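You operate a simulated robot arm through the tools that you are given. There is no shell and no other tool.

The job below is to be done with a simulated robot arm. You get a single attempt, and the scene is never put back.

Task
Wipe out the lunch box, pack the sandwich and press the lid on.
Fine: crumbs out first, with the teal sponge; put the sponge back. What is to be rubbed or washed off counts as gone when no trace of it is left.

The check looks at the end state, three seconds after you hand in, the way a careful person would. Anything else that was tipped, shoved, dropped, spilled or broken makes it a failure. A push-on lid holds only when it is set on centred and level and pressed home; a screw cap is set on level and turned clockwise until tight.

Robot
A 6-joint arm with a two-finger parallel gripper, fixed in place. Base frame: the origin is at the foot of the arm, x ahead of it, y to its left, z up. Lengths are in mm, angles in rad, forces in N, time in s.
With the tool pointing down near the work surface it reaches from about 100 to 740 mm from the base axis. Its first joint turns from -2.897 to 2.897 rad. Payload 3.91 kg.
The TCP is the grasp point between the finger pads, 30 mm short of the fingertips. In the tool frame z runs along the fingers and y along their closing line. Largest opening 110 mm; finger width 20, thickness 10; the body of the gripper, 48 by 112 mm, starts 55 mm behind the TCP.
Orientation is told as [roll, pitch, yaw] about the base's x, y, z axes, in that order, counted from this pose: with the fingers straight down and closing along the base's y, the tool's x points along the base's -x, its y along +y and its z along -z.

Tools
- The arm moves only by the tool drive_tool. Its argument "rows" is a list that holds one entry, the list of rows, each a list of 7 numbers: the shift along the tool's x, y, z in units of 50 mm (1.0 is 50 mm), then the turn, a rotation vector about the tool's x, y, z in units of 5 degrees (1.0 is 5 degrees), then the opening, from 0 (shut) to 1 (fully open). In form: [[[tx, ty, tz, wx, wy, wz, fingers], ...]]. A call has 1 to 20 rows; each row shifts and turns the commanded pose from where the row before left it, along the tool's axes as they then stand. A call with a number of a shift or a turn outside -1 to 1 is refused whole. Each row takes 0.2 s and may step no farther than 50 mm and 0.15 rad from the row before; otherwise, or with a gripper value out of range, the whole call is refused. A pose out of reach is approached as far as the arm can. The call stops where the force on the tool passes 60 N (or 10 N more than at its start, if that is more) or the arm is blocked; 0.2 s more then pass. Each finger travels about 45 mm/s and halts on what it meets, pressing with about 30 N; the grip force reading is that of the motor and also rises with nothing between the fingers. The clock runs only during rows and for 0.2 s after the last one: add rows that do not move to give the fingers time. It gives the time, the measured TCP pose, the force on the tool (base axes), the opening and the grip force at its end, in the units of the frame above (readings bear some noise), with the torque about the TCP (base axes, N m) and any sound that the robot's microphone picked up.
- Cameras (640 x 400 px; columns grow to the right, rows downward): "scene" is fixed at [49.7, 648.7, 1489.1]; the picture's right is [-0.85, -0.52, 0.00], its down [-0.41, 0.67, -0.62] and it looks along [0.32, -0.53, -0.79] (base axes); focal length 214 px, centre (320, 200). "wrist" rides on the gripper at [71, 22, -107] in the tool frame; the picture's right is [-0.29, 0.96, 0.00], its down [-0.76, -0.23, -0.61] and it looks along [-0.58, -0.18, 0.79] (tool axes); focal length 243 px, centre (320, 200). There is no depth. A picture from a camera that has moved, and an enlarged one, comes with that camera's place and axes in the base frame and with its lens.
- camera(camera): a new picture of that camera. It takes no simulated time.
- move_column(by): slides the trunk up (or, below 0, down) by that many mm; the arm rides with it, the base frame stays. It gives what a move gives, with no picture.
- close_up(camera, box): a new picture of the part [left, top, right, bottom] of that camera's present view, enlarged. It takes no simulated time.
- finish_job(): hands the job in; it is judged then, once.

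Places have to be worked out from the pictures, the camera data and where the tool is seen. Open the gripper and draw the arm clear of the work before you hand the job in, unless the task says otherwise.

The tools are called as a command line: name --argument value ..., lists and objects as JSON in quotes. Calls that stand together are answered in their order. drive_tool: Moves the arm, as the interface text tells. Its arguments: {"type":"object","properties":{"rows":{"type":"array"}},"required":["rows"]} The other tools are called the same way: move_column (by) slides the trunk up or down; camera (camera) takes a picture; close_up (camera, box) takes an enlarged picture of a part of a camera's view; finish_job () hands the job in.

At the start:

```text
clock: 0.0
tcp_pos: [193.5, 261.8, 1254.1]
orientation: [0.001, -0.001, 0.001]
contact_force: [-0.6, 0.3, 0.4]
moment: [-0.04, 0.03, -0.03]
gripper_width: 109.9
gripper_force: 0.1
trunk travel left (down, up): [-500.0, 90.0]
```

scene: 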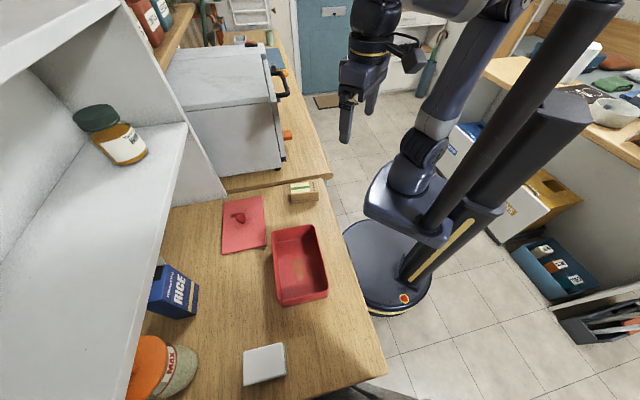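
wrist: 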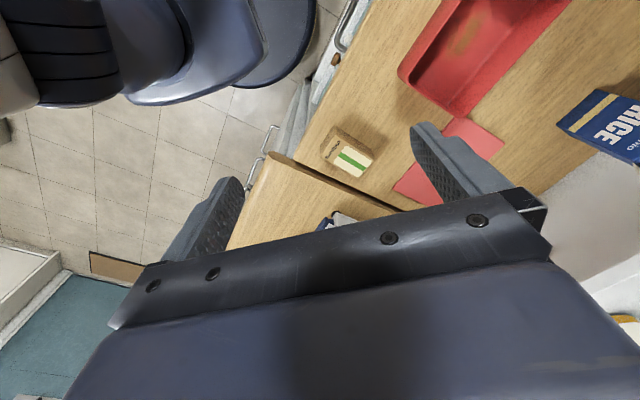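

I start by looking closer at the work surface from both cameras before moving anything.

close_up --camera "scene" --box '[200, 170, 360, 270]'

close_up --camera "scene" --box '[200, 210, 400, 335]'

close_up --camera "scene" --box '[120, 230, 320, 400]'

close_up --camera "wrist" --box '[280, 0, 640, 225]'

```text
4.00 times, centred on (280, 220) of scene
camera zoom: at [49.7, 648.7, 1489.1], right [-0.85, -0.52, 0.0], down [-0.41, 0.67, -0.62], along [0.32, -0.53, -0.79], focal length 858 px, centre (480, 120)
```

zoom: 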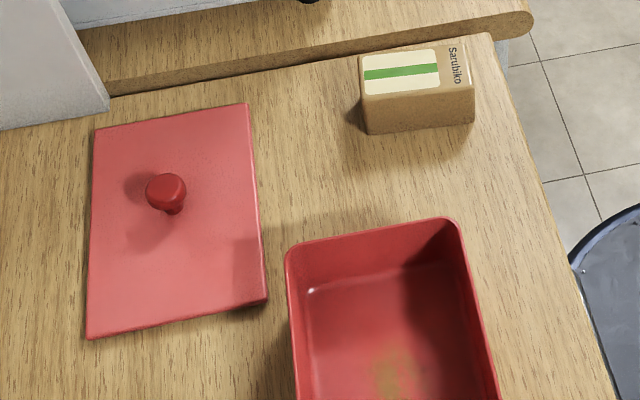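

```text
3.20 times, centred on (300, 272) of scene
camera zoom: at [49.7, 648.7, 1489.1], right [-0.85, -0.52, 0.0], down [-0.41, 0.67, -0.62], along [0.32, -0.53, -0.79], focal length 686 px, centre (384, -32)
```

zoom: 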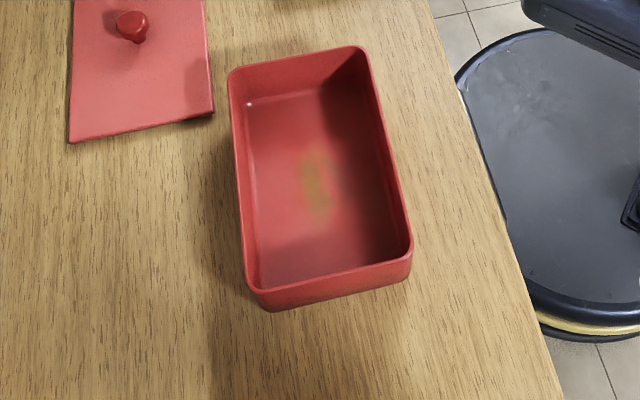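

```text
2.35 times, centred on (220, 315) of scene
camera zoom: at [49.7, 648.7, 1489.1], right [-0.85, -0.52, 0.0], down [-0.41, 0.67, -0.62], along [0.32, -0.53, -0.79], focal length 505 px, centre (555, -71)
```

zoom: 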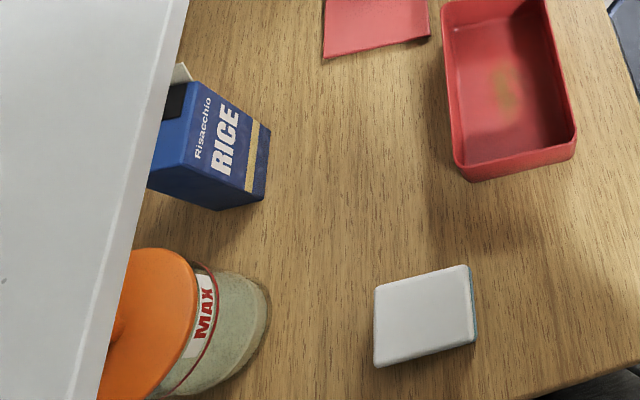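

```text
1.78 times, centred on (460, 112) of wrist
camera zoom: at [122.1, 282.0, 1361.3], right [0.29, 0.96, 0.0], down [0.76, -0.23, 0.61], along [0.58, -0.18, -0.79], focal length 431 px, centre (71, 356)
```

zoom: 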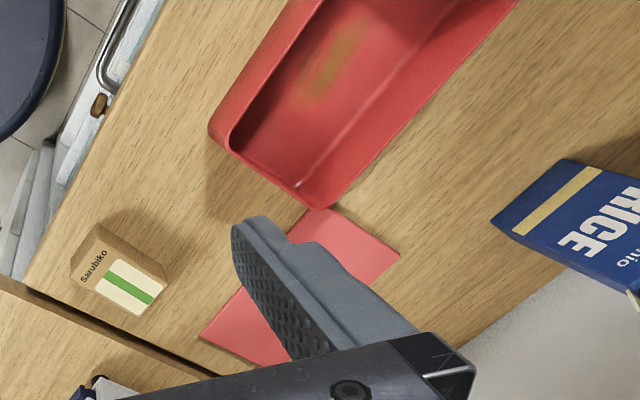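

The counter is turned about 45° to the base frame, with its top near z≈900. The lid lies at about (443, 462), the lunch box at about (211, 490), the wrapped packet at about (343, 271), and a white/teal block (likely the sponge) at about (150, 700). I'll turn the wrist to yaw 45° in place to get aligned views.

drive_tool --rows '[[[0, 0, 0, 0, 0, -1, 1], [0, 0, 0, 0, 0, -1, 1], [0, 0, 0, 0, 0, -1, 1], [0, 0, 0, 0, 0, -1, 1], [0, 0, 0, 0, 0, -1, 1], [0, 0, 0, 0, 0, -1, 1], [0, 0, 0, 0, 0, -1, 1], [0, 0, 0, 0, 0, -1, 1], [0, 0, 0, 0, 0, -1, 1], [0, 0, 0, 0, 0, 0, 1]]]'

close_up --camera "scene" --box '[230, 335, 300, 395]'

close_up --camera "scene" --box '[280, 170, 330, 205]'

camera --camera "wrist"

close_up --camera "scene" --box '[480, 20, 640, 120]'

```text
clock: 2.2
tcp_pos: [193.7, 261.9, 1254.2]
orientation: [-0.001, 0.0, 0.786]
contact_force: [0.1, 0.0, 0.1]
moment: [-0.01, -0.01, 0.02]
gripper_width: 109.9
gripper_force: 0.1
trunk travel left (down, up): [-500.0, 90.0]
```

```text
6.67 times, centred on (265, 365) of scene
camera zoom: at [49.7, 648.7, 1489.1], right [-0.85, -0.52, 0.0], down [-0.41, 0.67, -0.62], along [0.32, -0.53, -0.79], focal length 1430 px, centre (687, -900)
```

zoom: 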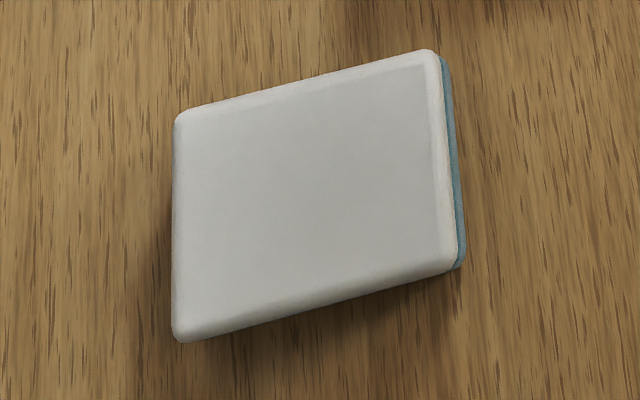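

```text
11.43 times, centred on (305, 188) of scene
camera zoom: at [49.7, 648.7, 1489.1], right [-0.85, -0.52, 0.0], down [-0.41, 0.67, -0.62], along [0.32, -0.53, -0.79], focal length 2451 px, centre (491, 343)
```

zoom: 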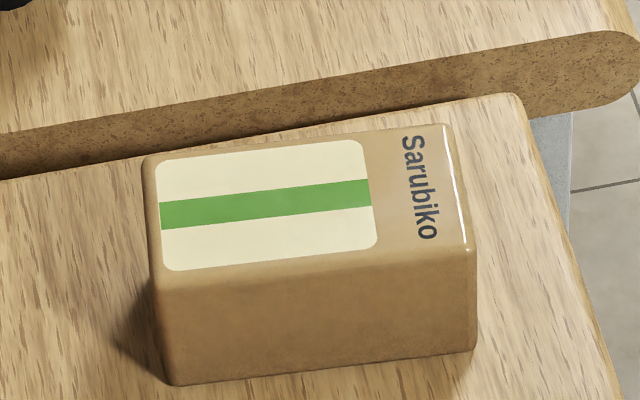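

```text
taken
camera wrist: at [127.4, 225.3, 1361.5], right [-0.47, 0.88, 0.0], down [0.7, 0.38, 0.61], along [0.54, 0.29, -0.79], focal length 243 px, centre (320, 200)
```

wrist: 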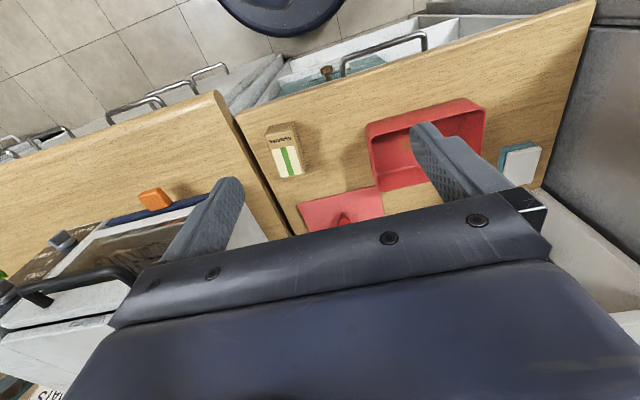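

```text
4.00 times, centred on (560, 70) of scene
camera zoom: at [49.7, 648.7, 1489.1], right [-0.85, -0.52, 0.0], down [-0.41, 0.67, -0.62], along [0.32, -0.53, -0.79], focal length 858 px, centre (-640, 720)
```

zoom: 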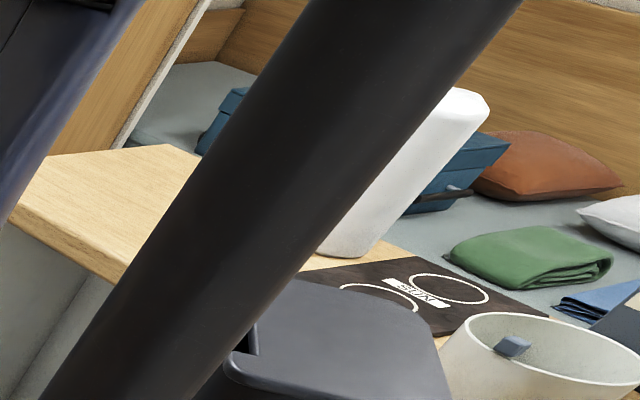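

The packet "Saruhiko" looks like the wrapped sandwich, and the teal/white block like the sponge. I'll check the rest of the wrist view for any competing candidates before committing.

close_up --camera "wrist" --box '[0, 150, 240, 300]'

close_up --camera "wrist" --box '[230, 80, 560, 286]'

close_up --camera "scene" --box '[180, 0, 420, 150]'

close_up --camera "scene" --box '[430, 60, 640, 360]'

```text
2.67 times, centred on (120, 225) of wrist
camera zoom: at [127.4, 225.3, 1361.5], right [-0.47, 0.88, 0.0], down [0.7, 0.38, 0.61], along [0.54, 0.29, -0.79], focal length 647 px, centre (853, 133)
```

zoom: 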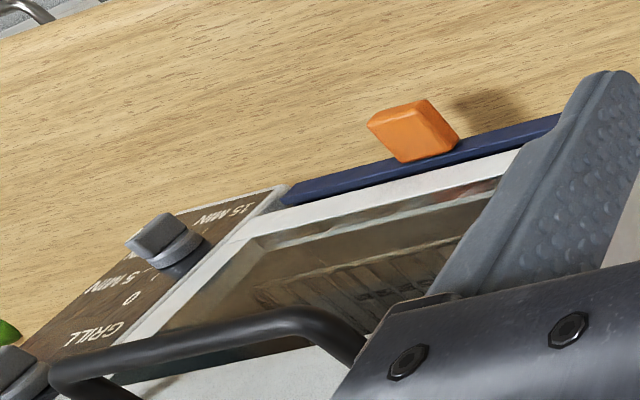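

```text
1.94 times, centred on (395, 183) of wrist
camera zoom: at [127.4, 225.3, 1361.5], right [-0.47, 0.88, 0.0], down [0.7, 0.38, 0.61], along [0.54, 0.29, -0.79], focal length 470 px, centre (174, 233)
```

zoom: 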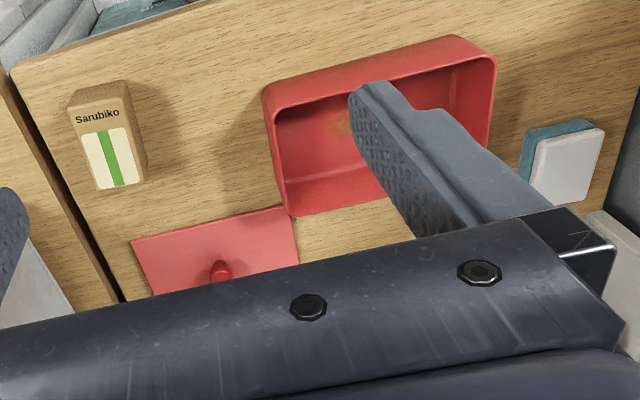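

```text
2.67 times, centred on (300, 75) of scene
camera zoom: at [49.7, 648.7, 1489.1], right [-0.85, -0.52, 0.0], down [-0.41, 0.67, -0.62], along [0.32, -0.53, -0.79], focal length 572 px, centre (373, 533)
```

zoom: 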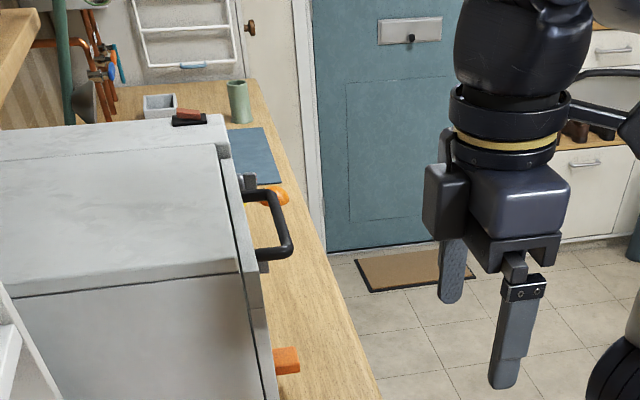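

```text
1.33 times, centred on (535, 210) of scene
camera zoom: at [49.7, 648.7, 1489.1], right [-0.85, -0.52, 0.0], down [-0.41, 0.67, -0.62], along [0.32, -0.53, -0.79], focal length 286 px, centre (33, 187)
```

zoom: 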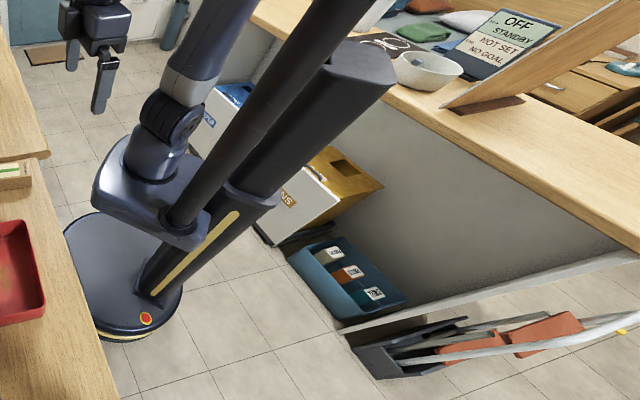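

No other sandwich or sponge is in reach, so these are the right items. Before going low I need to know where the shelf's front edge is, so I'll look at the corners of the wrist view.

close_up --camera "wrist" --box '[480, 130, 640, 330]'

close_up --camera "scene" --box '[0, 0, 240, 400]'

```text
2.00 times, centred on (560, 230) of wrist
camera zoom: at [127.4, 225.3, 1361.5], right [-0.47, 0.88, 0.0], down [0.7, 0.38, 0.61], along [0.54, 0.29, -0.79], focal length 485 px, centre (-160, 140)
```

zoom: 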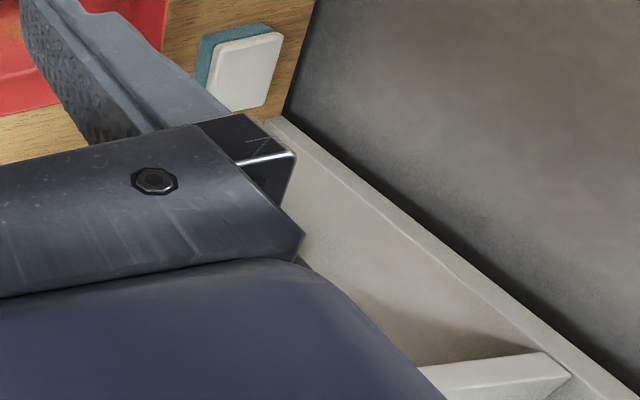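

```text
1.00 times, centred on (120, 200) of scene (not enlarged: the box is as wide or as high as the picture)
camera zoom: at [49.7, 648.7, 1489.1], right [-0.85, -0.52, 0.0], down [-0.41, 0.67, -0.62], along [0.32, -0.53, -0.79], focal length 214 px, centre (520, 200)
```

zoom: 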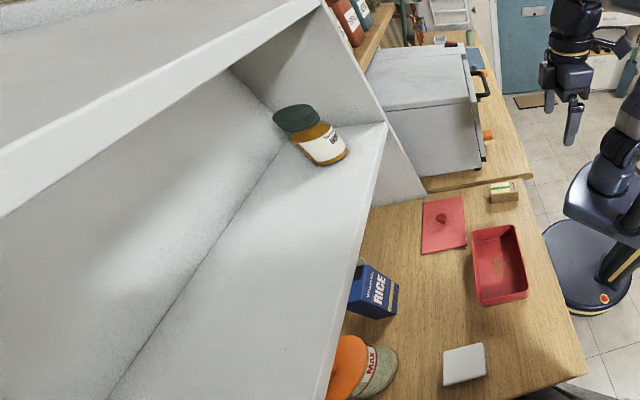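

The shelf's front is at about u≈695 mm out from the robot along the 45° direction, at about z≈1195, and its side panels stand clear of the work items. I'll move over the lunch box at a safe height for a better look.

drive_tool --rows '[[[-0.396, 0.374, 0.335, 0, 0, 0, 1], [-0.396, 0.374, 0.335, 0, 0, 0, 1], [-0.396, 0.374, 0.335, 0, 0, 0, 1], [-0.396, 0.374, 0.335, 0, 0, 0, 1], [-0.396, 0.374, 0.335, 0, 0, 0, 1], [-0.396, 0.374, 0.335, 0, 0, 0, 1], [-0.396, 0.374, 0.335, 0, 0, 0, 1], [-0.396, 0.374, 0.335, 0, 0, 0, 1], [0, 0, 0, 0, 0, 0, 1]]]'

camera --camera "wrist"

camera --camera "scene"

```text
clock: 4.2
tcp_pos: [200.8, 478.7, 1120.6]
orientation: [0.0, 0.001, 0.785]
contact_force: [-0.1, -0.3, 0.2]
moment: [-0.02, 0.0, -0.01]
gripper_width: 109.7
gripper_force: 0.1
trunk travel left (down, up): [-500.0, 90.0]
```

```text
taken
camera wrist: at [134.1, 442.7, 1226.9], right [-0.47, 0.88, 0.0], down [0.7, 0.37, 0.61], along [0.54, 0.29, -0.79], focal length 243 px, centre (320, 200)
```

wrist: 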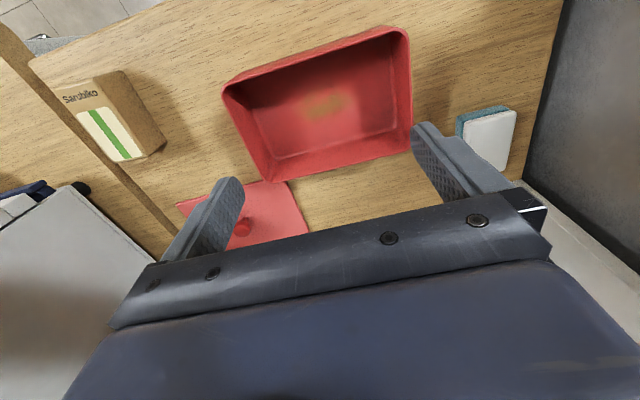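

```text
taken
```

scene: 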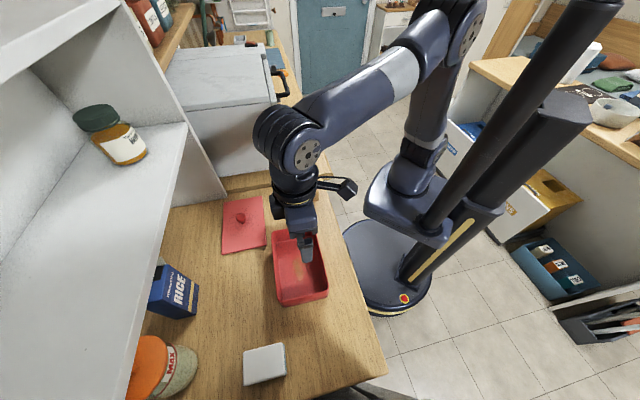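

The arm bends elbow-up and stays clear of the shelf. I'll take close-ups of the box, sponge and sandwich from here to locate them.

close_up --camera "wrist" --box '[200, 10, 440, 190]'

close_up --camera "wrist" --box '[420, 80, 560, 200]'

close_up --camera "wrist" --box '[40, 50, 200, 180]'

close_up --camera "scene" --box '[200, 90, 380, 320]'

```text
2.22 times, centred on (320, 100) of wrist
camera zoom: at [134.1, 442.7, 1226.9], right [-0.47, 0.88, 0.0], down [0.7, 0.37, 0.61], along [0.54, 0.29, -0.79], focal length 539 px, centre (320, 422)
```

zoom: 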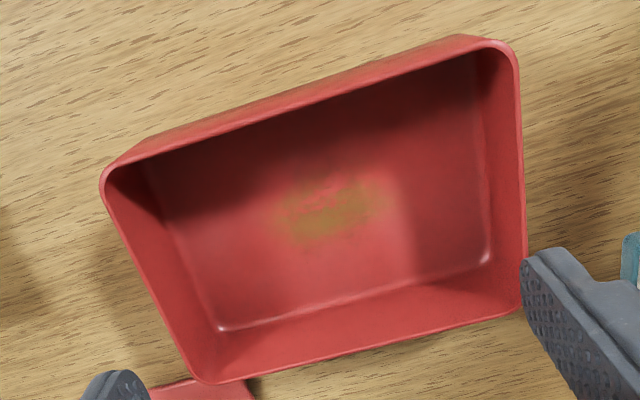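

```text
3.33 times, centred on (490, 140) of wrist
camera zoom: at [134.1, 442.7, 1226.9], right [-0.47, 0.88, 0.0], down [0.7, 0.37, 0.61], along [0.54, 0.29, -0.79], focal length 809 px, centre (-247, 400)
```

zoom: 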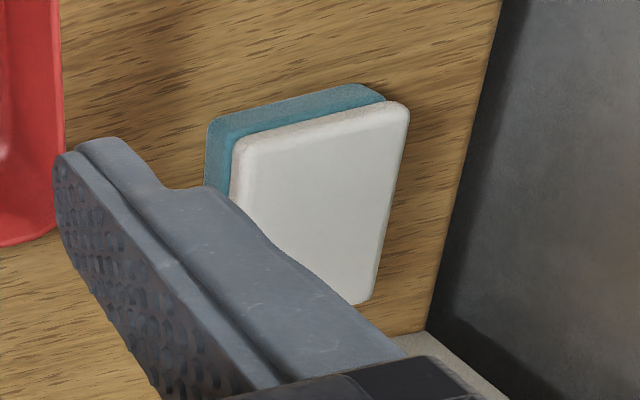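

```text
3.08 times, centred on (120, 115) of wrist
camera zoom: at [134.1, 442.7, 1226.9], right [-0.47, 0.88, 0.0], down [0.7, 0.37, 0.61], along [0.54, 0.29, -0.79], focal length 746 px, centre (935, 462)
```

zoom: 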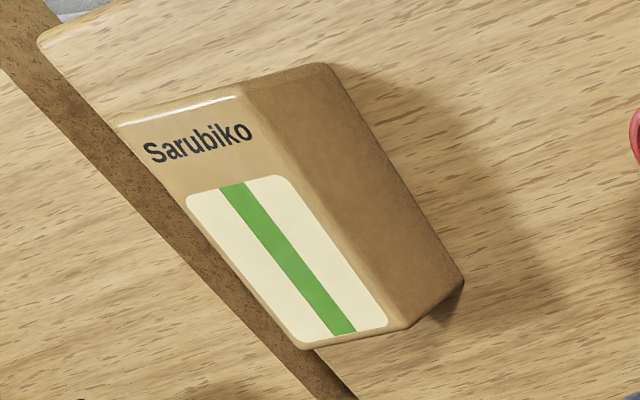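

```text
1.74 times, centred on (290, 205) of scene
camera zoom: at [49.7, 648.7, 1489.1], right [-0.85, -0.52, 0.0], down [-0.41, 0.67, -0.62], along [0.32, -0.53, -0.79], focal length 373 px, centre (372, 191)
```

zoom: 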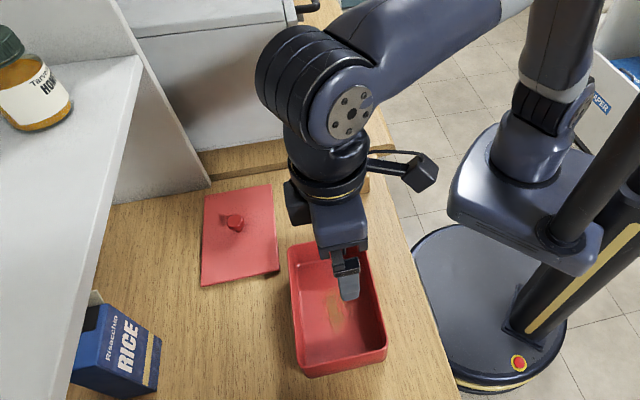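

Triangulating both views in table axes (u outward, v along the counter), the box rim is at about u 434–560, v 100–288, z≈962. The sponge centre is at u≈606, v≈388, top z≈927, and the sandwich centre at u≈435, v≈-46, turned about -4°, top z≈955. A tall dark panel stands at v≈463, so I'll narrow the fingers and move above the sponge at a safe height.

drive_tool --rows '[[[-0.314, 0.48, 0.2, 0, 0, 0, 0.75], [-0.314, 0.48, 0.2, 0, 0, 0, 0.75], [-0.314, 0.48, 0.2, 0, 0, 0, 0.75], [-0.314, 0.48, 0.2, 0, 0, 0, 0.75], [-0.314, 0.48, 0.2, 0, 0, 0, 0.75], [-0.314, 0.48, 0.2, 0, 0, 0, 0.75], [-0.314, 0.48, 0.2, 0, 0, 0, 0.75], [-0.314, 0.48, 0.2, 0, 0, 0, 0.75], [0, 0, 0, 0, 0, 0, 0.75]]]'

camera --camera "wrist"

camera --camera "scene"

```text
clock: 6.2
tcp_pos: [151.8, 668.0, 1040.6]
orientation: [0.0, -0.001, 0.785]
contact_force: [-0.3, 0.7, 0.0]
moment: [0.01, -0.04, 0.0]
gripper_width: 82.4
gripper_force: 0.1
out of reach, approached as far as the arm can: row 7, 8
trunk travel left (down, up): [-500.0, 90.0]
```

```text
taken
camera wrist: at [85.6, 631.6, 1147.4], right [-0.47, 0.88, 0.0], down [0.7, 0.37, 0.61], along [0.54, 0.29, -0.79], focal length 243 px, centre (320, 200)
```

wrist: 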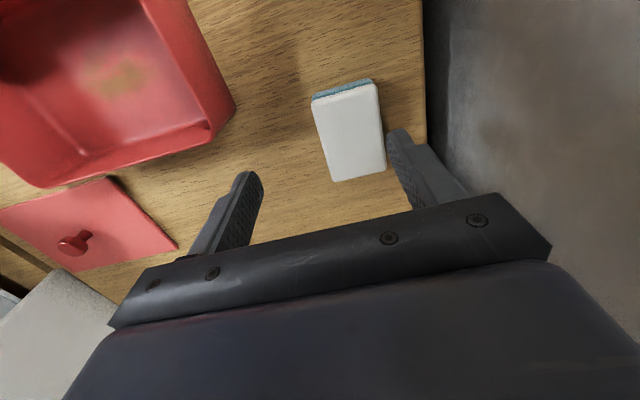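

```text
taken
```

scene: 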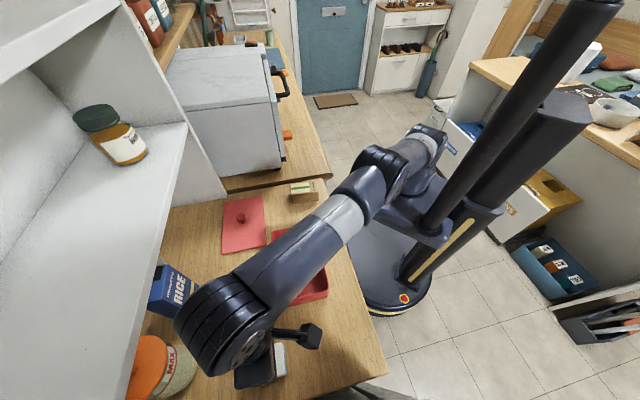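

That height is slightly out of reach: I'm at radius 685, short of the sponge at about 720. I'll descend a little, with no sideways command, to see whether reach grows lower down.

drive_tool --rows '[[[0, 0, 0.4, 0, 0, 0, 0.75], [0, 0, 0.4, 0, 0, 0, 0.75], [0, 0, 0, 0, 0, 0, 0.75]]]'

```text
clock: 7.0
tcp_pos: [151.6, 667.0, 999.7]
orientation: [-0.002, -0.001, 0.783]
contact_force: [0.7, -0.2, 0.3]
moment: [0.02, 0.01, 0.03]
gripper_width: 82.5
gripper_force: 0.0
trunk travel left (down, up): [-500.0, 90.0]
```

The commanded pose is simply clamped. The sponge from this view is again at u≈607, v≈388, so I'll step out toward it while still above it.

drive_tool --rows '[[[-0.22, 0.24, 0.1, 0, 0, 0, 0.75], [-0.22, 0.24, 0.1, 0, 0, 0, 0.75], [0, 0, 0, 0, 0, 0, 0.75]]]'

```text
clock: 7.8
tcp_pos: [146.6, 681.5, 985.0]
orientation: [0.002, -0.001, 0.786]
contact_force: [-0.6, -0.2, -0.4]
moment: [-0.05, -0.03, 0.01]
gripper_width: 82.5
gripper_force: 0.0
out of reach, approached as far as the arm can: row 1, 2
trunk travel left (down, up): [-500.0, 90.0]
```

Reach grows as the wrist comes down relative to the shoulder, so raising the trunk will help. I'll raise it 80 mm; nothing is above the gripper here and the shelf is farther out.

move_column --by 80

camera --camera "scene"

```text
clock: 9.0
tcp_pos: [146.1, 681.8, 1064.5]
orientation: [0.003, -0.001, 0.786]
contact_force: [0.3, 1.7, 0.1]
moment: [0.04, 0.0, -0.01]
gripper_width: 82.5
gripper_force: 0.1
trunk travel left (down, up): [-580.0, 10.0]
```

```text
taken
```

scene: 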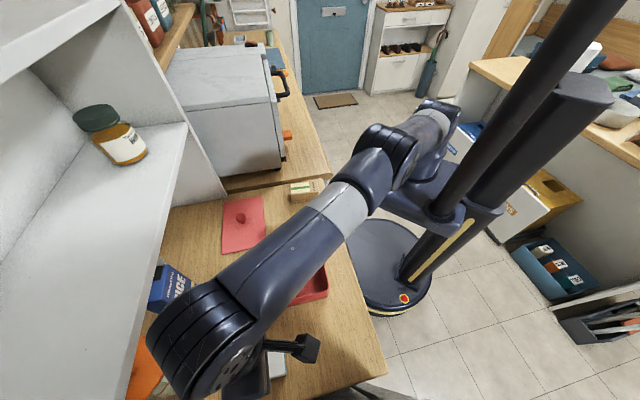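

The wrist's outer edge is at about u≈648, clear of the shelf edge at about 695. Now I'll descend straight and then step out to the sponge centre.

drive_tool --rows '[[[0, 0, 0.5, 0, 0, 0, 0.75], [0, 0, 0.5, 0, 0, 0, 0.75], [0, 0, 0.5, 0, 0, 0, 0.75], [-0.2, 0.08, 0.1, 0, 0, 0, 0.75], [-0.19, 0.09, 0.1, 0, 0, 0, 0.75], [0, 0, 0, 0, 0, 0, 0.75]]]'

camera --camera "wrist"

```text
clock: 10.4
tcp_pos: [152.8, 691.2, 981.9]
orientation: [0.002, -0.004, 0.787]
contact_force: [-0.2, -0.1, 0.2]
moment: [0.01, 0.0, 0.05]
gripper_width: 82.5
gripper_force: 0.0
out of reach, approached as far as the arm can: row 5
trunk travel left (down, up): [-580.0, 10.0]
```

```text
taken
camera wrist: at [87.4, 655.4, 1088.6], right [-0.47, 0.88, 0.0], down [0.7, 0.37, 0.61], along [0.54, 0.29, -0.79], focal length 243 px, centre (320, 200)
```

wrist: 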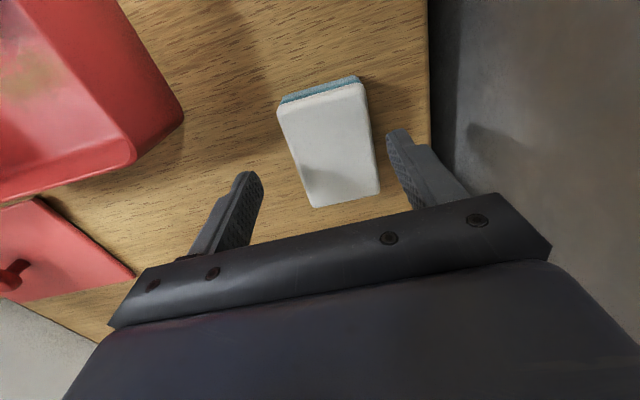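

I'm at u≈597, v≈381, and the sponge spans v 358–416, so I'll ease 6 mm in +v while descending partway.

drive_tool --rows '[[[0, 0, 0.3, 0, 0, 0, 0.75], [0, 0.13, 0.1, 0, 0, 0, 0.75], [0, 0, 0, 0, 0, 0, 0.75]]]'

camera --camera "wrist"

```text
clock: 11.2
tcp_pos: [148.0, 693.3, 960.9]
orientation: [0.003, -0.004, 0.785]
contact_force: [-0.4, -0.4, 0.4]
moment: [-0.01, 0.01, -0.02]
gripper_width: 82.7
gripper_force: 0.0
trunk travel left (down, up): [-580.0, 10.0]
```

```text
taken
camera wrist: at [82.4, 657.2, 1067.0], right [-0.47, 0.88, 0.0], down [0.7, 0.37, 0.61], along [0.54, 0.29, -0.79], focal length 243 px, centre (320, 200)
```

wrist: 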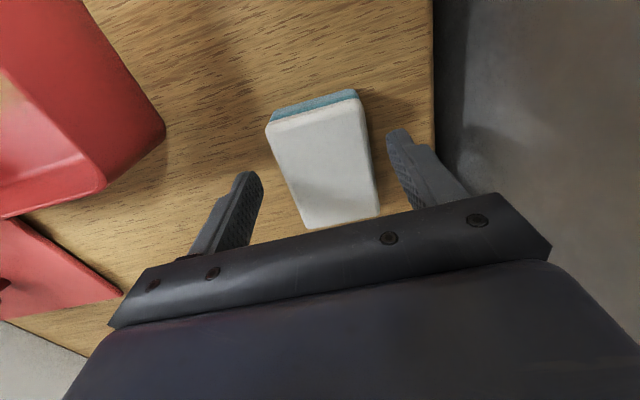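

The sponge is centred between the fingers and the fingertips are at about z 931. I'll descend 20 mm, edging 5 mm outward, and check that nothing touches before closing.

drive_tool --rows '[[[-0.05, 0.02, 0.2, 0, 0, 0, 0.75], [-0.05, 0, 0.2, 0, 0, 0, 0.75], [0, 0, 0, 0, 0, 0, 0.75]]]'

camera --camera "wrist"

```text
clock: 12.0
tcp_pos: [151.5, 694.1, 939.6]
orientation: [0.003, -0.003, 0.786]
contact_force: [-0.5, -0.2, 0.3]
moment: [-0.02, -0.01, -0.03]
gripper_width: 82.3
gripper_force: 0.1
out of reach, approached as far as the arm can: row 1
trunk travel left (down, up): [-580.0, 10.0]
```

```text
taken
camera wrist: at [85.4, 657.3, 1046.3], right [-0.47, 0.88, 0.0], down [0.7, 0.37, 0.61], along [0.54, 0.29, -0.79], focal length 243 px, centre (320, 200)
```

wrist: 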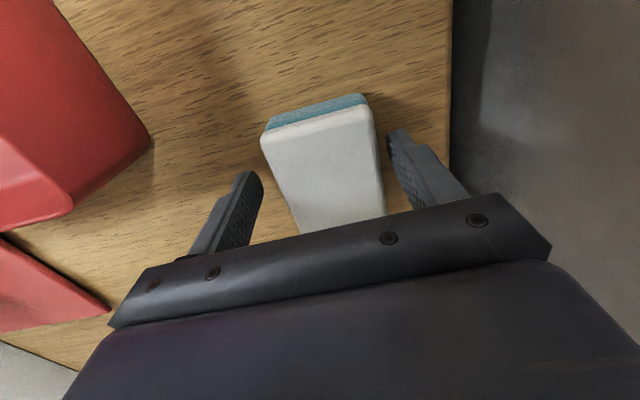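

The fingers straddle the sponge with its centre about 3 mm toward +v. I'll shift 3 mm and close gently on it.

drive_tool --rows '[[[0.03, 0.07, 0, 0, 0, 0, 0.75], [0, 0, 0, 0, 0, 0, 0.6], [0, 0, 0, 0, 0, 0, 0.5], [0, 0, 0, 0, 0, 0, 0.45], [0, 0, 0, 0, 0, 0, 0.4], [0, 0, 0, 0, 0, 0, 0.4]]]'

camera --camera "wrist"

```text
clock: 13.4
tcp_pos: [149.2, 693.7, 940.7]
orientation: [0.001, -0.004, 0.786]
contact_force: [-0.4, 0.0, 1.1]
moment: [0.0, 0.03, -0.01]
gripper_width: 57.4
gripper_force: 30.1
out of reach, approached as far as the arm can: row 1
trunk travel left (down, up): [-580.0, 10.0]
```

```text
taken
camera wrist: at [82.1, 657.7, 1046.9], right [-0.47, 0.88, 0.0], down [0.7, 0.37, 0.61], along [0.54, 0.29, -0.79], focal length 243 px, centre (320, 200)
```

wrist: 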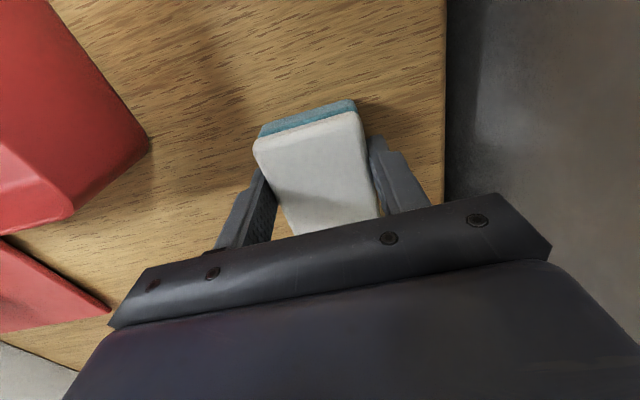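

The sponge is held (width 57.4 mm, 30 N) at TCP (149.2, 693.7, 940.7), which is the pose I'll use to put it back. I'll lift it, retracting slightly, and carry it above the lunch box.

drive_tool --rows '[[[0, 0, -0.2, 0, 0, 0, 0.4], [0.1, 0, -0.4, 0, 0, 0, 0.4], [0.2, 0, -0.6, 0, 0, 0, 0.4], [0.2, 0, -0.6, 0, 0, 0, 0.4], [0.25, -0.55, -0.2, 0, 0, 0, 0.4], [0.25, -0.55, 0, 0, 0, 0, 0.4], [0.25, -0.55, 0, 0, 0, 0, 0.4], [0.25, -0.55, 0, 0, 0, 0, 0.4], [0.25, -0.55, 0, 0, 0, 0, 0.4], [0.25, -0.55, 0, 0, 0, 0, 0.4], [0.2, -0.54, 0, 0, 0, 0, 0.4], [0, 0, 0, 0, 0, 0, 0.4]]]'

camera --camera "wrist"

camera --camera "scene"

```text
clock: 16.0
tcp_pos: [204.6, 480.3, 1038.5]
orientation: [0.002, -0.001, 0.789]
contact_force: [0.2, -0.1, 1.2]
moment: [-0.01, 0.01, 0.02]
gripper_width: 44.1
gripper_force: 0.1
trunk travel left (down, up): [-580.0, 10.0]
```

```text
taken
camera wrist: at [138.5, 444.4, 1145.0], right [-0.47, 0.88, 0.0], down [0.7, 0.37, 0.61], along [0.54, 0.29, -0.79], focal length 243 px, centre (320, 200)
```

wrist: 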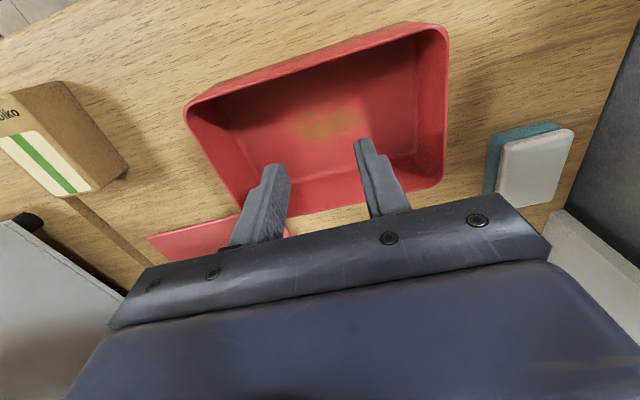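

```text
taken
```

scene: 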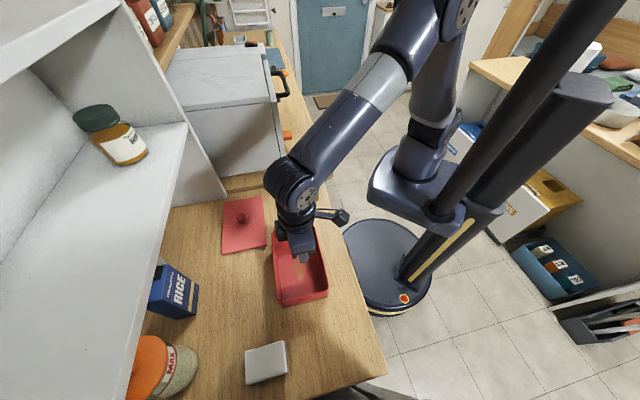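

The fingers slipped off: the width reads 44 mm with no force, and the sponge is still on the counter. I'll check how it lies now and whether it moved, and use the good box view from here.

close_up --camera "scene" --box '[230, 335, 300, 395]'

close_up --camera "wrist" --box '[470, 100, 600, 220]'

close_up --camera "wrist" --box '[170, 10, 470, 220]'

```text
6.67 times, centred on (265, 365) of scene
camera zoom: at [49.7, 648.7, 1489.1], right [-0.85, -0.52, 0.0], down [-0.41, 0.67, -0.62], along [0.32, -0.53, -0.79], focal length 1430 px, centre (687, -900)
```

zoom: 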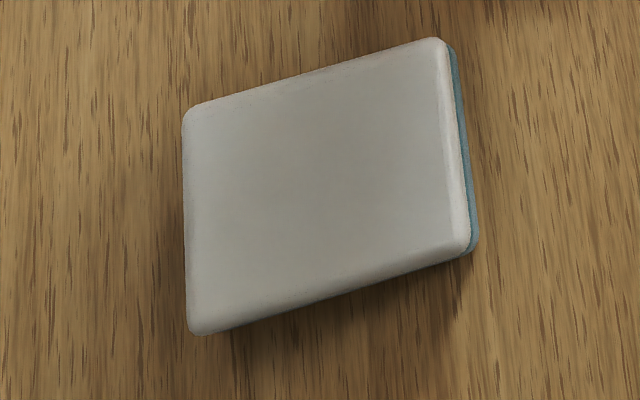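

```text
3.33 times, centred on (535, 160) of wrist
camera zoom: at [138.5, 444.4, 1145.0], right [-0.47, 0.88, 0.0], down [0.7, 0.37, 0.61], along [0.54, 0.29, -0.79], focal length 809 px, centre (-397, 333)
```

zoom: 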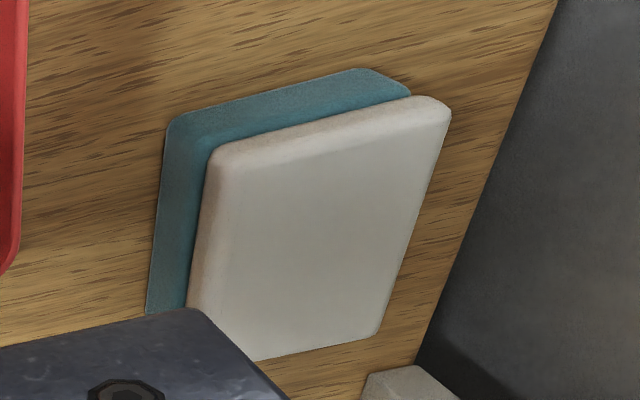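

```text
1.90 times, centred on (320, 115) of wrist
camera zoom: at [138.5, 444.4, 1145.0], right [-0.47, 0.88, 0.0], down [0.7, 0.37, 0.61], along [0.54, 0.29, -0.79], focal length 462 px, centre (320, 362)
```

zoom: 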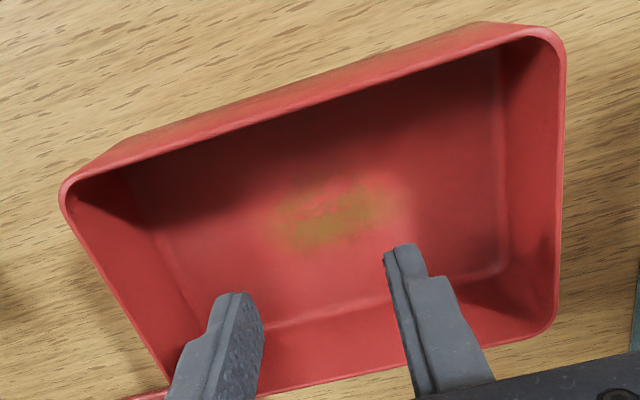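

The sponge moved only about 3 mm and is about 24 mm thick (z 900–924), so I had gripped just its rounded white edge. I'll go back and grip lower, with the fingertips near z≈905, closing fully.

drive_tool --rows '[[[-0.32, 0.547, 0, 0, 0, 0, 0.75], [-0.32, 0.547, 0, 0, 0, 0, 0.75], [-0.32, 0.547, 0, 0, 0, 0, 0.75], [-0.32, 0.547, 0.2, 0, 0, 0, 0.75], [-0.32, 0.547, 0.4, 0, 0, 0, 0.75], [-0.32, 0.547, 0.4, 0, 0, 0, 0.75], [-0.3, 0.547, 0.4, 0, 0, 0, 0.75], [0, 0, 0.15, 0, 0, 0, 0.75], [0, 0, 0, 0, 0, 0, 0.75]]]'

camera --camera "wrist"

```text
clock: 18.0
tcp_pos: [147.3, 693.8, 960.2]
orientation: [0.004, -0.002, 0.785]
contact_force: [-0.3, -0.3, -1.1]
moment: [-0.01, 0.03, 0.01]
gripper_width: 82.4
gripper_force: 0.0
trunk travel left (down, up): [-580.0, 10.0]
```

```text
taken
camera wrist: at [82.1, 657.2, 1066.8], right [-0.47, 0.88, 0.0], down [0.7, 0.37, 0.61], along [0.54, 0.29, -0.79], focal length 243 px, centre (320, 200)
```

wrist: 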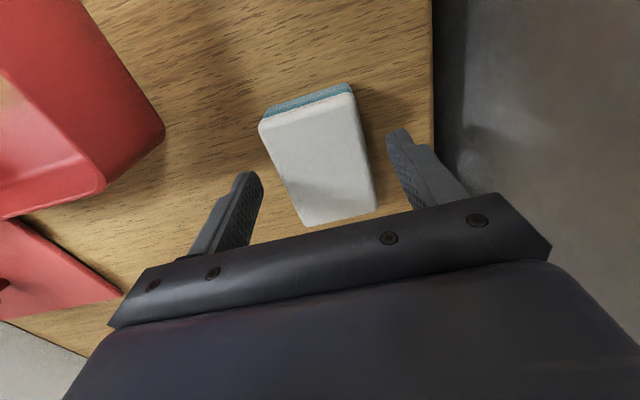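

The fingers are centred on the sponge. I'll descend to TCP z≈934.5 in small steps and then close firmly.

drive_tool --rows '[[[-0.03, 0, 0.2, 0, 0, 0, 0.75], [-0.03, 0, 0.2, 0, 0, 0, 0.75], [0, 0, 0.11, 0, 0, 0, 0.75], [0, 0, 0, 0, 0, 0, 0.6], [0, 0, 0, 0, 0, 0, 0.4], [0, 0, 0, 0, 0, 0, 0.2], [0, 0, 0, 0, 0, 0, 0], [0, 0, 0, 0, 0, 0, 0]]]'

camera --camera "wrist"

```text
clock: 19.8
tcp_pos: [150.8, 693.3, 936.6]
orientation: [0.001, -0.003, 0.786]
contact_force: [-0.3, 0.1, 1.0]
moment: [0.01, -0.02, 0.0]
gripper_width: 57.2
gripper_force: 29.8
out of reach, approached as far as the arm can: row 1
trunk travel left (down, up): [-580.0, 10.0]
```

```text
taken
camera wrist: at [84.5, 657.4, 1041.9], right [-0.47, 0.88, 0.0], down [0.7, 0.37, 0.61], along [0.54, 0.29, -0.79], focal length 243 px, centre (320, 200)
```

wrist: 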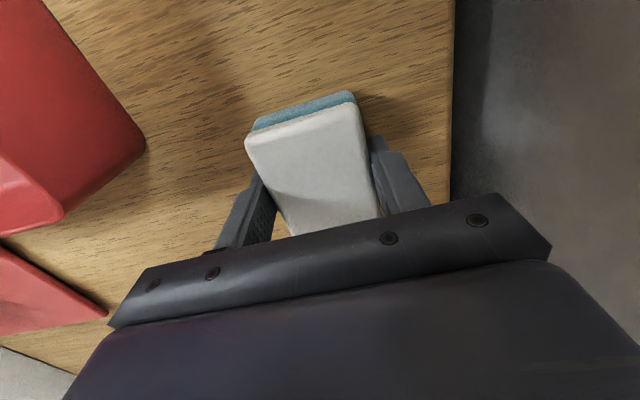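

The grip reads 57.2 mm at 30 N with the tips at about z 906. I'll lift just 10 mm slowly as a test.

drive_tool --rows '[[[0.02, 0, -0.1, 0, 0, 0, 0], [0.02, 0, -0.1, 0, 0, 0, 0], [0, 0, 0, 0, 0, 0, 0]]]'

camera --camera "wrist"

close_up --camera "scene" --box '[220, 325, 310, 395]'

```text
clock: 20.6
tcp_pos: [149.1, 691.6, 945.7]
orientation: [0.003, -0.002, 0.786]
contact_force: [-0.3, 0.2, -0.7]
moment: [0.0, -0.01, 0.03]
gripper_width: 57.3
gripper_force: 30.2
trunk travel left (down, up): [-580.0, 10.0]
```

```text
taken
camera wrist: at [82.5, 655.5, 1053.7], right [-0.47, 0.88, 0.0], down [0.7, 0.37, 0.61], along [0.54, 0.29, -0.79], focal length 243 px, centre (320, 200)
```

wrist: 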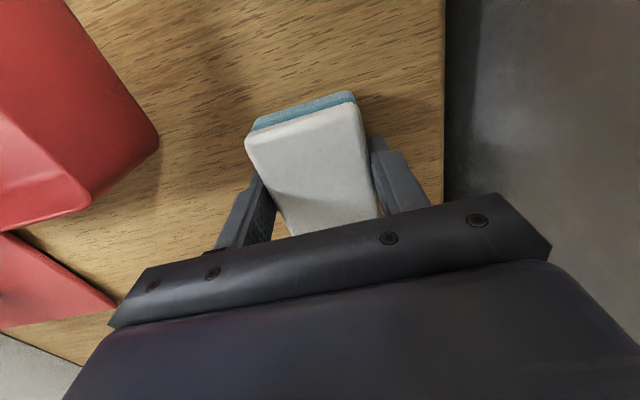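

```text
5.71 times, centred on (265, 360) of scene
camera zoom: at [49.7, 648.7, 1489.1], right [-0.85, -0.52, 0.0], down [-0.41, 0.67, -0.62], along [0.32, -0.53, -0.79], focal length 1226 px, centre (634, -714)
```

zoom: 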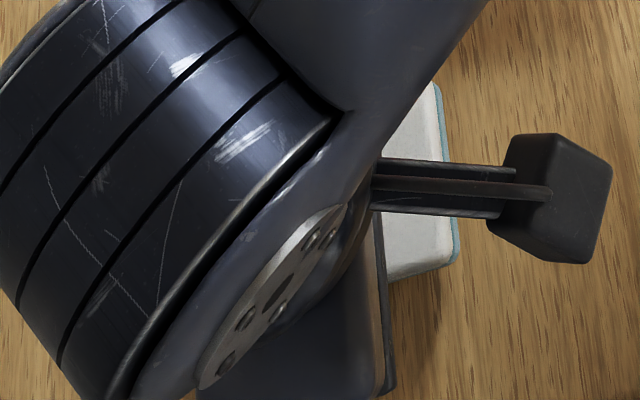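

It lifted with the gripper and the grip is steady. I'll continue the lift slowly, retracting a little.

drive_tool --rows '[[[0.06, 0, -0.2, 0, 0, 0, 0], [0.06, 0, -0.25, 0, 0, 0, 0], [0.06, 0, -0.25, 0, 0, 0, 0], [0.06, 0, -0.25, 0, 0, 0, 0], [0.06, 0, -0.25, 0, 0, 0, 0], [0.06, 0, -0.25, 0, 0, 0, 0], [0.06, 0, -0.25, 0, 0, 0, 0], [0, 0, 0, 0, 0, 0, 0]]]'

camera --camera "wrist"

```text
clock: 22.4
tcp_pos: [132.5, 679.3, 1032.4]
orientation: [0.001, -0.002, 0.786]
contact_force: [-0.5, -0.2, -0.1]
moment: [-0.01, -0.04, -0.01]
gripper_width: 57.3
gripper_force: 30.0
trunk travel left (down, up): [-580.0, 10.0]
```

```text
taken
camera wrist: at [65.9, 643.4, 1139.1], right [-0.47, 0.88, 0.0], down [0.7, 0.37, 0.61], along [0.54, 0.29, -0.79], focal length 243 px, centre (320, 200)
```

wrist: 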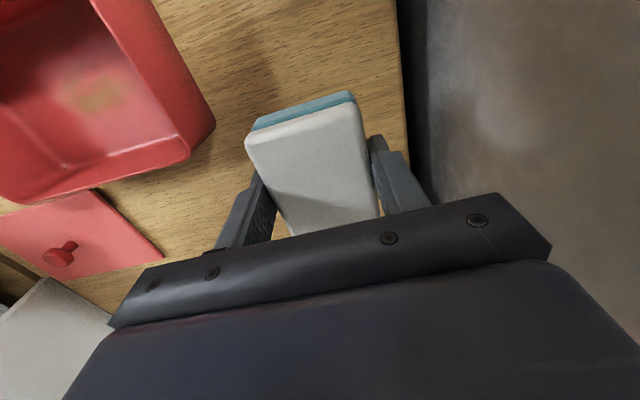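

The sponge is securely held, its centre about 10 mm outward of the TCP. I'll carry it level over the box centre.

drive_tool --rows '[[[0.1, -0.2, 0, 0, 0, 0, 0], [0.17, -0.383, 0, 0, 0, 0, 0], [0.17, -0.383, 0, 0, 0, 0, 0], [0.17, -0.383, 0, 0, 0, 0, 0], [0.17, -0.383, 0, 0, 0, 0, 0], [0.17, -0.383, 0, 0, 0, 0, 0], [0.17, -0.383, 0, 0, 0, 0, 0], [0.17, -0.383, 0, 0, 0, 0, 0], [0.17, -0.383, 0, 0, 0, 0, 0], [0.17, -0.383, 0, 0, 0, 0, 0], [0.07, -0.183, 0, 0, 0, 0, 0], [0, 0, 0, 0, 0, 0, 0]]]'

camera --camera "wrist"

close_up --camera "scene" --box '[230, 190, 370, 320]'

```text
clock: 25.0
tcp_pos: [205.8, 484.0, 1031.4]
orientation: [0.002, -0.002, 0.786]
contact_force: [-0.6, -0.2, -0.5]
moment: [-0.01, 0.0, -0.01]
gripper_width: 57.2
gripper_force: 29.3
trunk travel left (down, up): [-580.0, 10.0]
```

```text
taken
camera wrist: at [140.8, 447.1, 1137.1], right [-0.47, 0.88, 0.0], down [0.7, 0.37, 0.61], along [0.54, 0.29, -0.79], focal length 243 px, centre (320, 200)
```

wrist: 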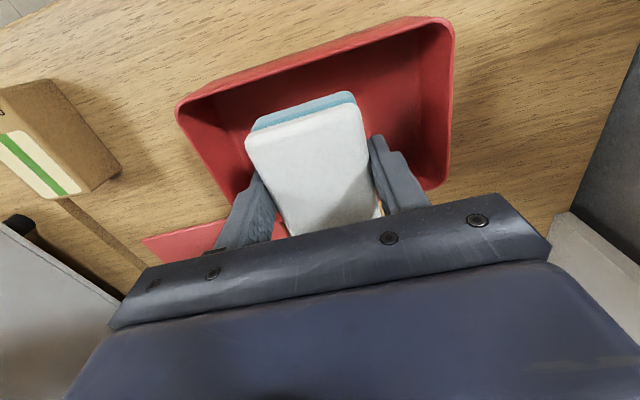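

```text
3.08 times, centred on (300, 255) of scene
camera zoom: at [49.7, 648.7, 1489.1], right [-0.85, -0.52, 0.0], down [-0.41, 0.67, -0.62], along [0.32, -0.53, -0.79], focal length 660 px, centre (382, 31)
```

zoom: 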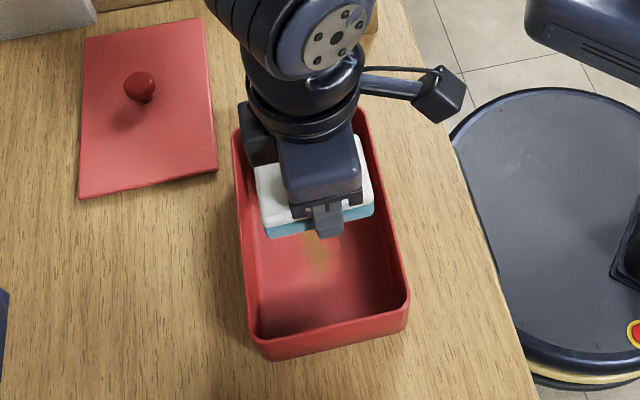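

The sponge is centred over the opening with clearance all round. I'll lower it into the box to just above the floor.

drive_tool --rows '[[[0, 0, 0.3, 0, 0, 0, 0], [0, 0, 0.3, 0, 0, 0, 0], [0, 0, 0.3, 0, 0, 0, 0], [0, 0, 0.3, 0, 0, 0, 0], [0, 0, 0.25, 0, 0, 0, 0], [0, 0, 0.15, 0, 0, 0, 0], [0, 0, 0, 0, 0, 0, 0]]]'

camera --camera "wrist"

```text
clock: 26.6
tcp_pos: [208.5, 483.3, 949.3]
orientation: [0.001, -0.004, 0.784]
contact_force: [0.8, 0.2, -1.2]
moment: [0.02, 0.0, 0.0]
gripper_width: 57.4
gripper_force: 29.8
trunk travel left (down, up): [-580.0, 10.0]
```

```text
taken
camera wrist: at [142.3, 446.5, 1057.1], right [-0.47, 0.88, 0.0], down [0.7, 0.37, 0.61], along [0.54, 0.29, -0.79], focal length 243 px, centre (320, 200)
```

wrist: 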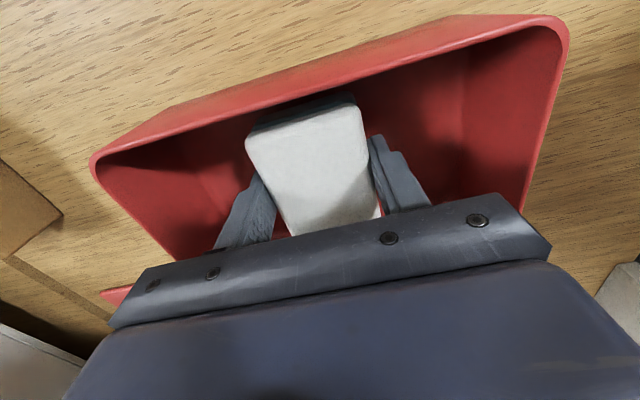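

No contact yet at TCP z≈949. I'll lower in 2 mm steps until the floor pushes back.

drive_tool --rows '[[[0, 0, 0.06, 0, 0, 0, 0], [0, 0, 0.06, 0, 0, 0, 0], [0, 0, 0, 0, 0, 0, 0]]]'

drive_tool --rows '[[[0, 0, 0.04, 0, 0, 0, 0], [0, 0, 0, 0, 0, 0, 0]]]'

```text
clock: 27.4
tcp_pos: [209.1, 482.2, 944.5]
orientation: [0.001, 0.0, 0.786]
contact_force: [-0.1, -0.6, -1.4]
moment: [0.01, 0.01, 0.01]
gripper_width: 57.3
gripper_force: 30.4
trunk travel left (down, up): [-580.0, 10.0]
```

```text
clock: 28.0
tcp_pos: [209.1, 482.4, 942.3]
orientation: [0.001, -0.002, 0.786]
contact_force: [-0.1, 0.5, 0.3]
moment: [-0.02, -0.03, -0.01]
gripper_width: 57.4
gripper_force: 30.1
trunk travel left (down, up): [-580.0, 10.0]
```

Still no contact at z≈942. I'll continue with small steps.

drive_tool --rows '[[[0, 0, 0.04, 0, 0, 0, 0], [0, 0, 0, 0, 0, 0, 0]]]'

drive_tool --rows '[[[0, 0, 0.03, 0, 0, 0, 0], [0, 0, 0, 0, 0, 0, 0]]]'

drive_tool --rows '[[[0, 0, 0.02, 0, 0, 0, 0], [0, 0, 0, 0, 0, 0, 0]]]'

```text
clock: 28.6
tcp_pos: [209.2, 483.0, 939.9]
orientation: [0.001, -0.001, 0.785]
contact_force: [-0.3, -0.8, 0.3]
moment: [0.03, 0.0, 0.04]
gripper_width: 57.3
gripper_force: 29.4
trunk travel left (down, up): [-580.0, 10.0]
```

```text
clock: 29.2
tcp_pos: [209.1, 483.6, 938.7]
orientation: [0.003, -0.002, 0.786]
contact_force: [0.2, -0.5, 2.0]
moment: [0.11, -0.1, -0.03]
gripper_width: 57.4
gripper_force: 30.0
trunk travel left (down, up): [-580.0, 10.0]
```

```text
clock: 29.8
tcp_pos: [207.7, 481.8, 940.2]
orientation: [0.002, -0.003, 0.785]
contact_force: [3.4, 1.2, 14.1]
moment: [-0.1, -0.11, 0.02]
gripper_width: 57.3
gripper_force: 30.0
trunk travel left (down, up): [-580.0, 10.0]
```

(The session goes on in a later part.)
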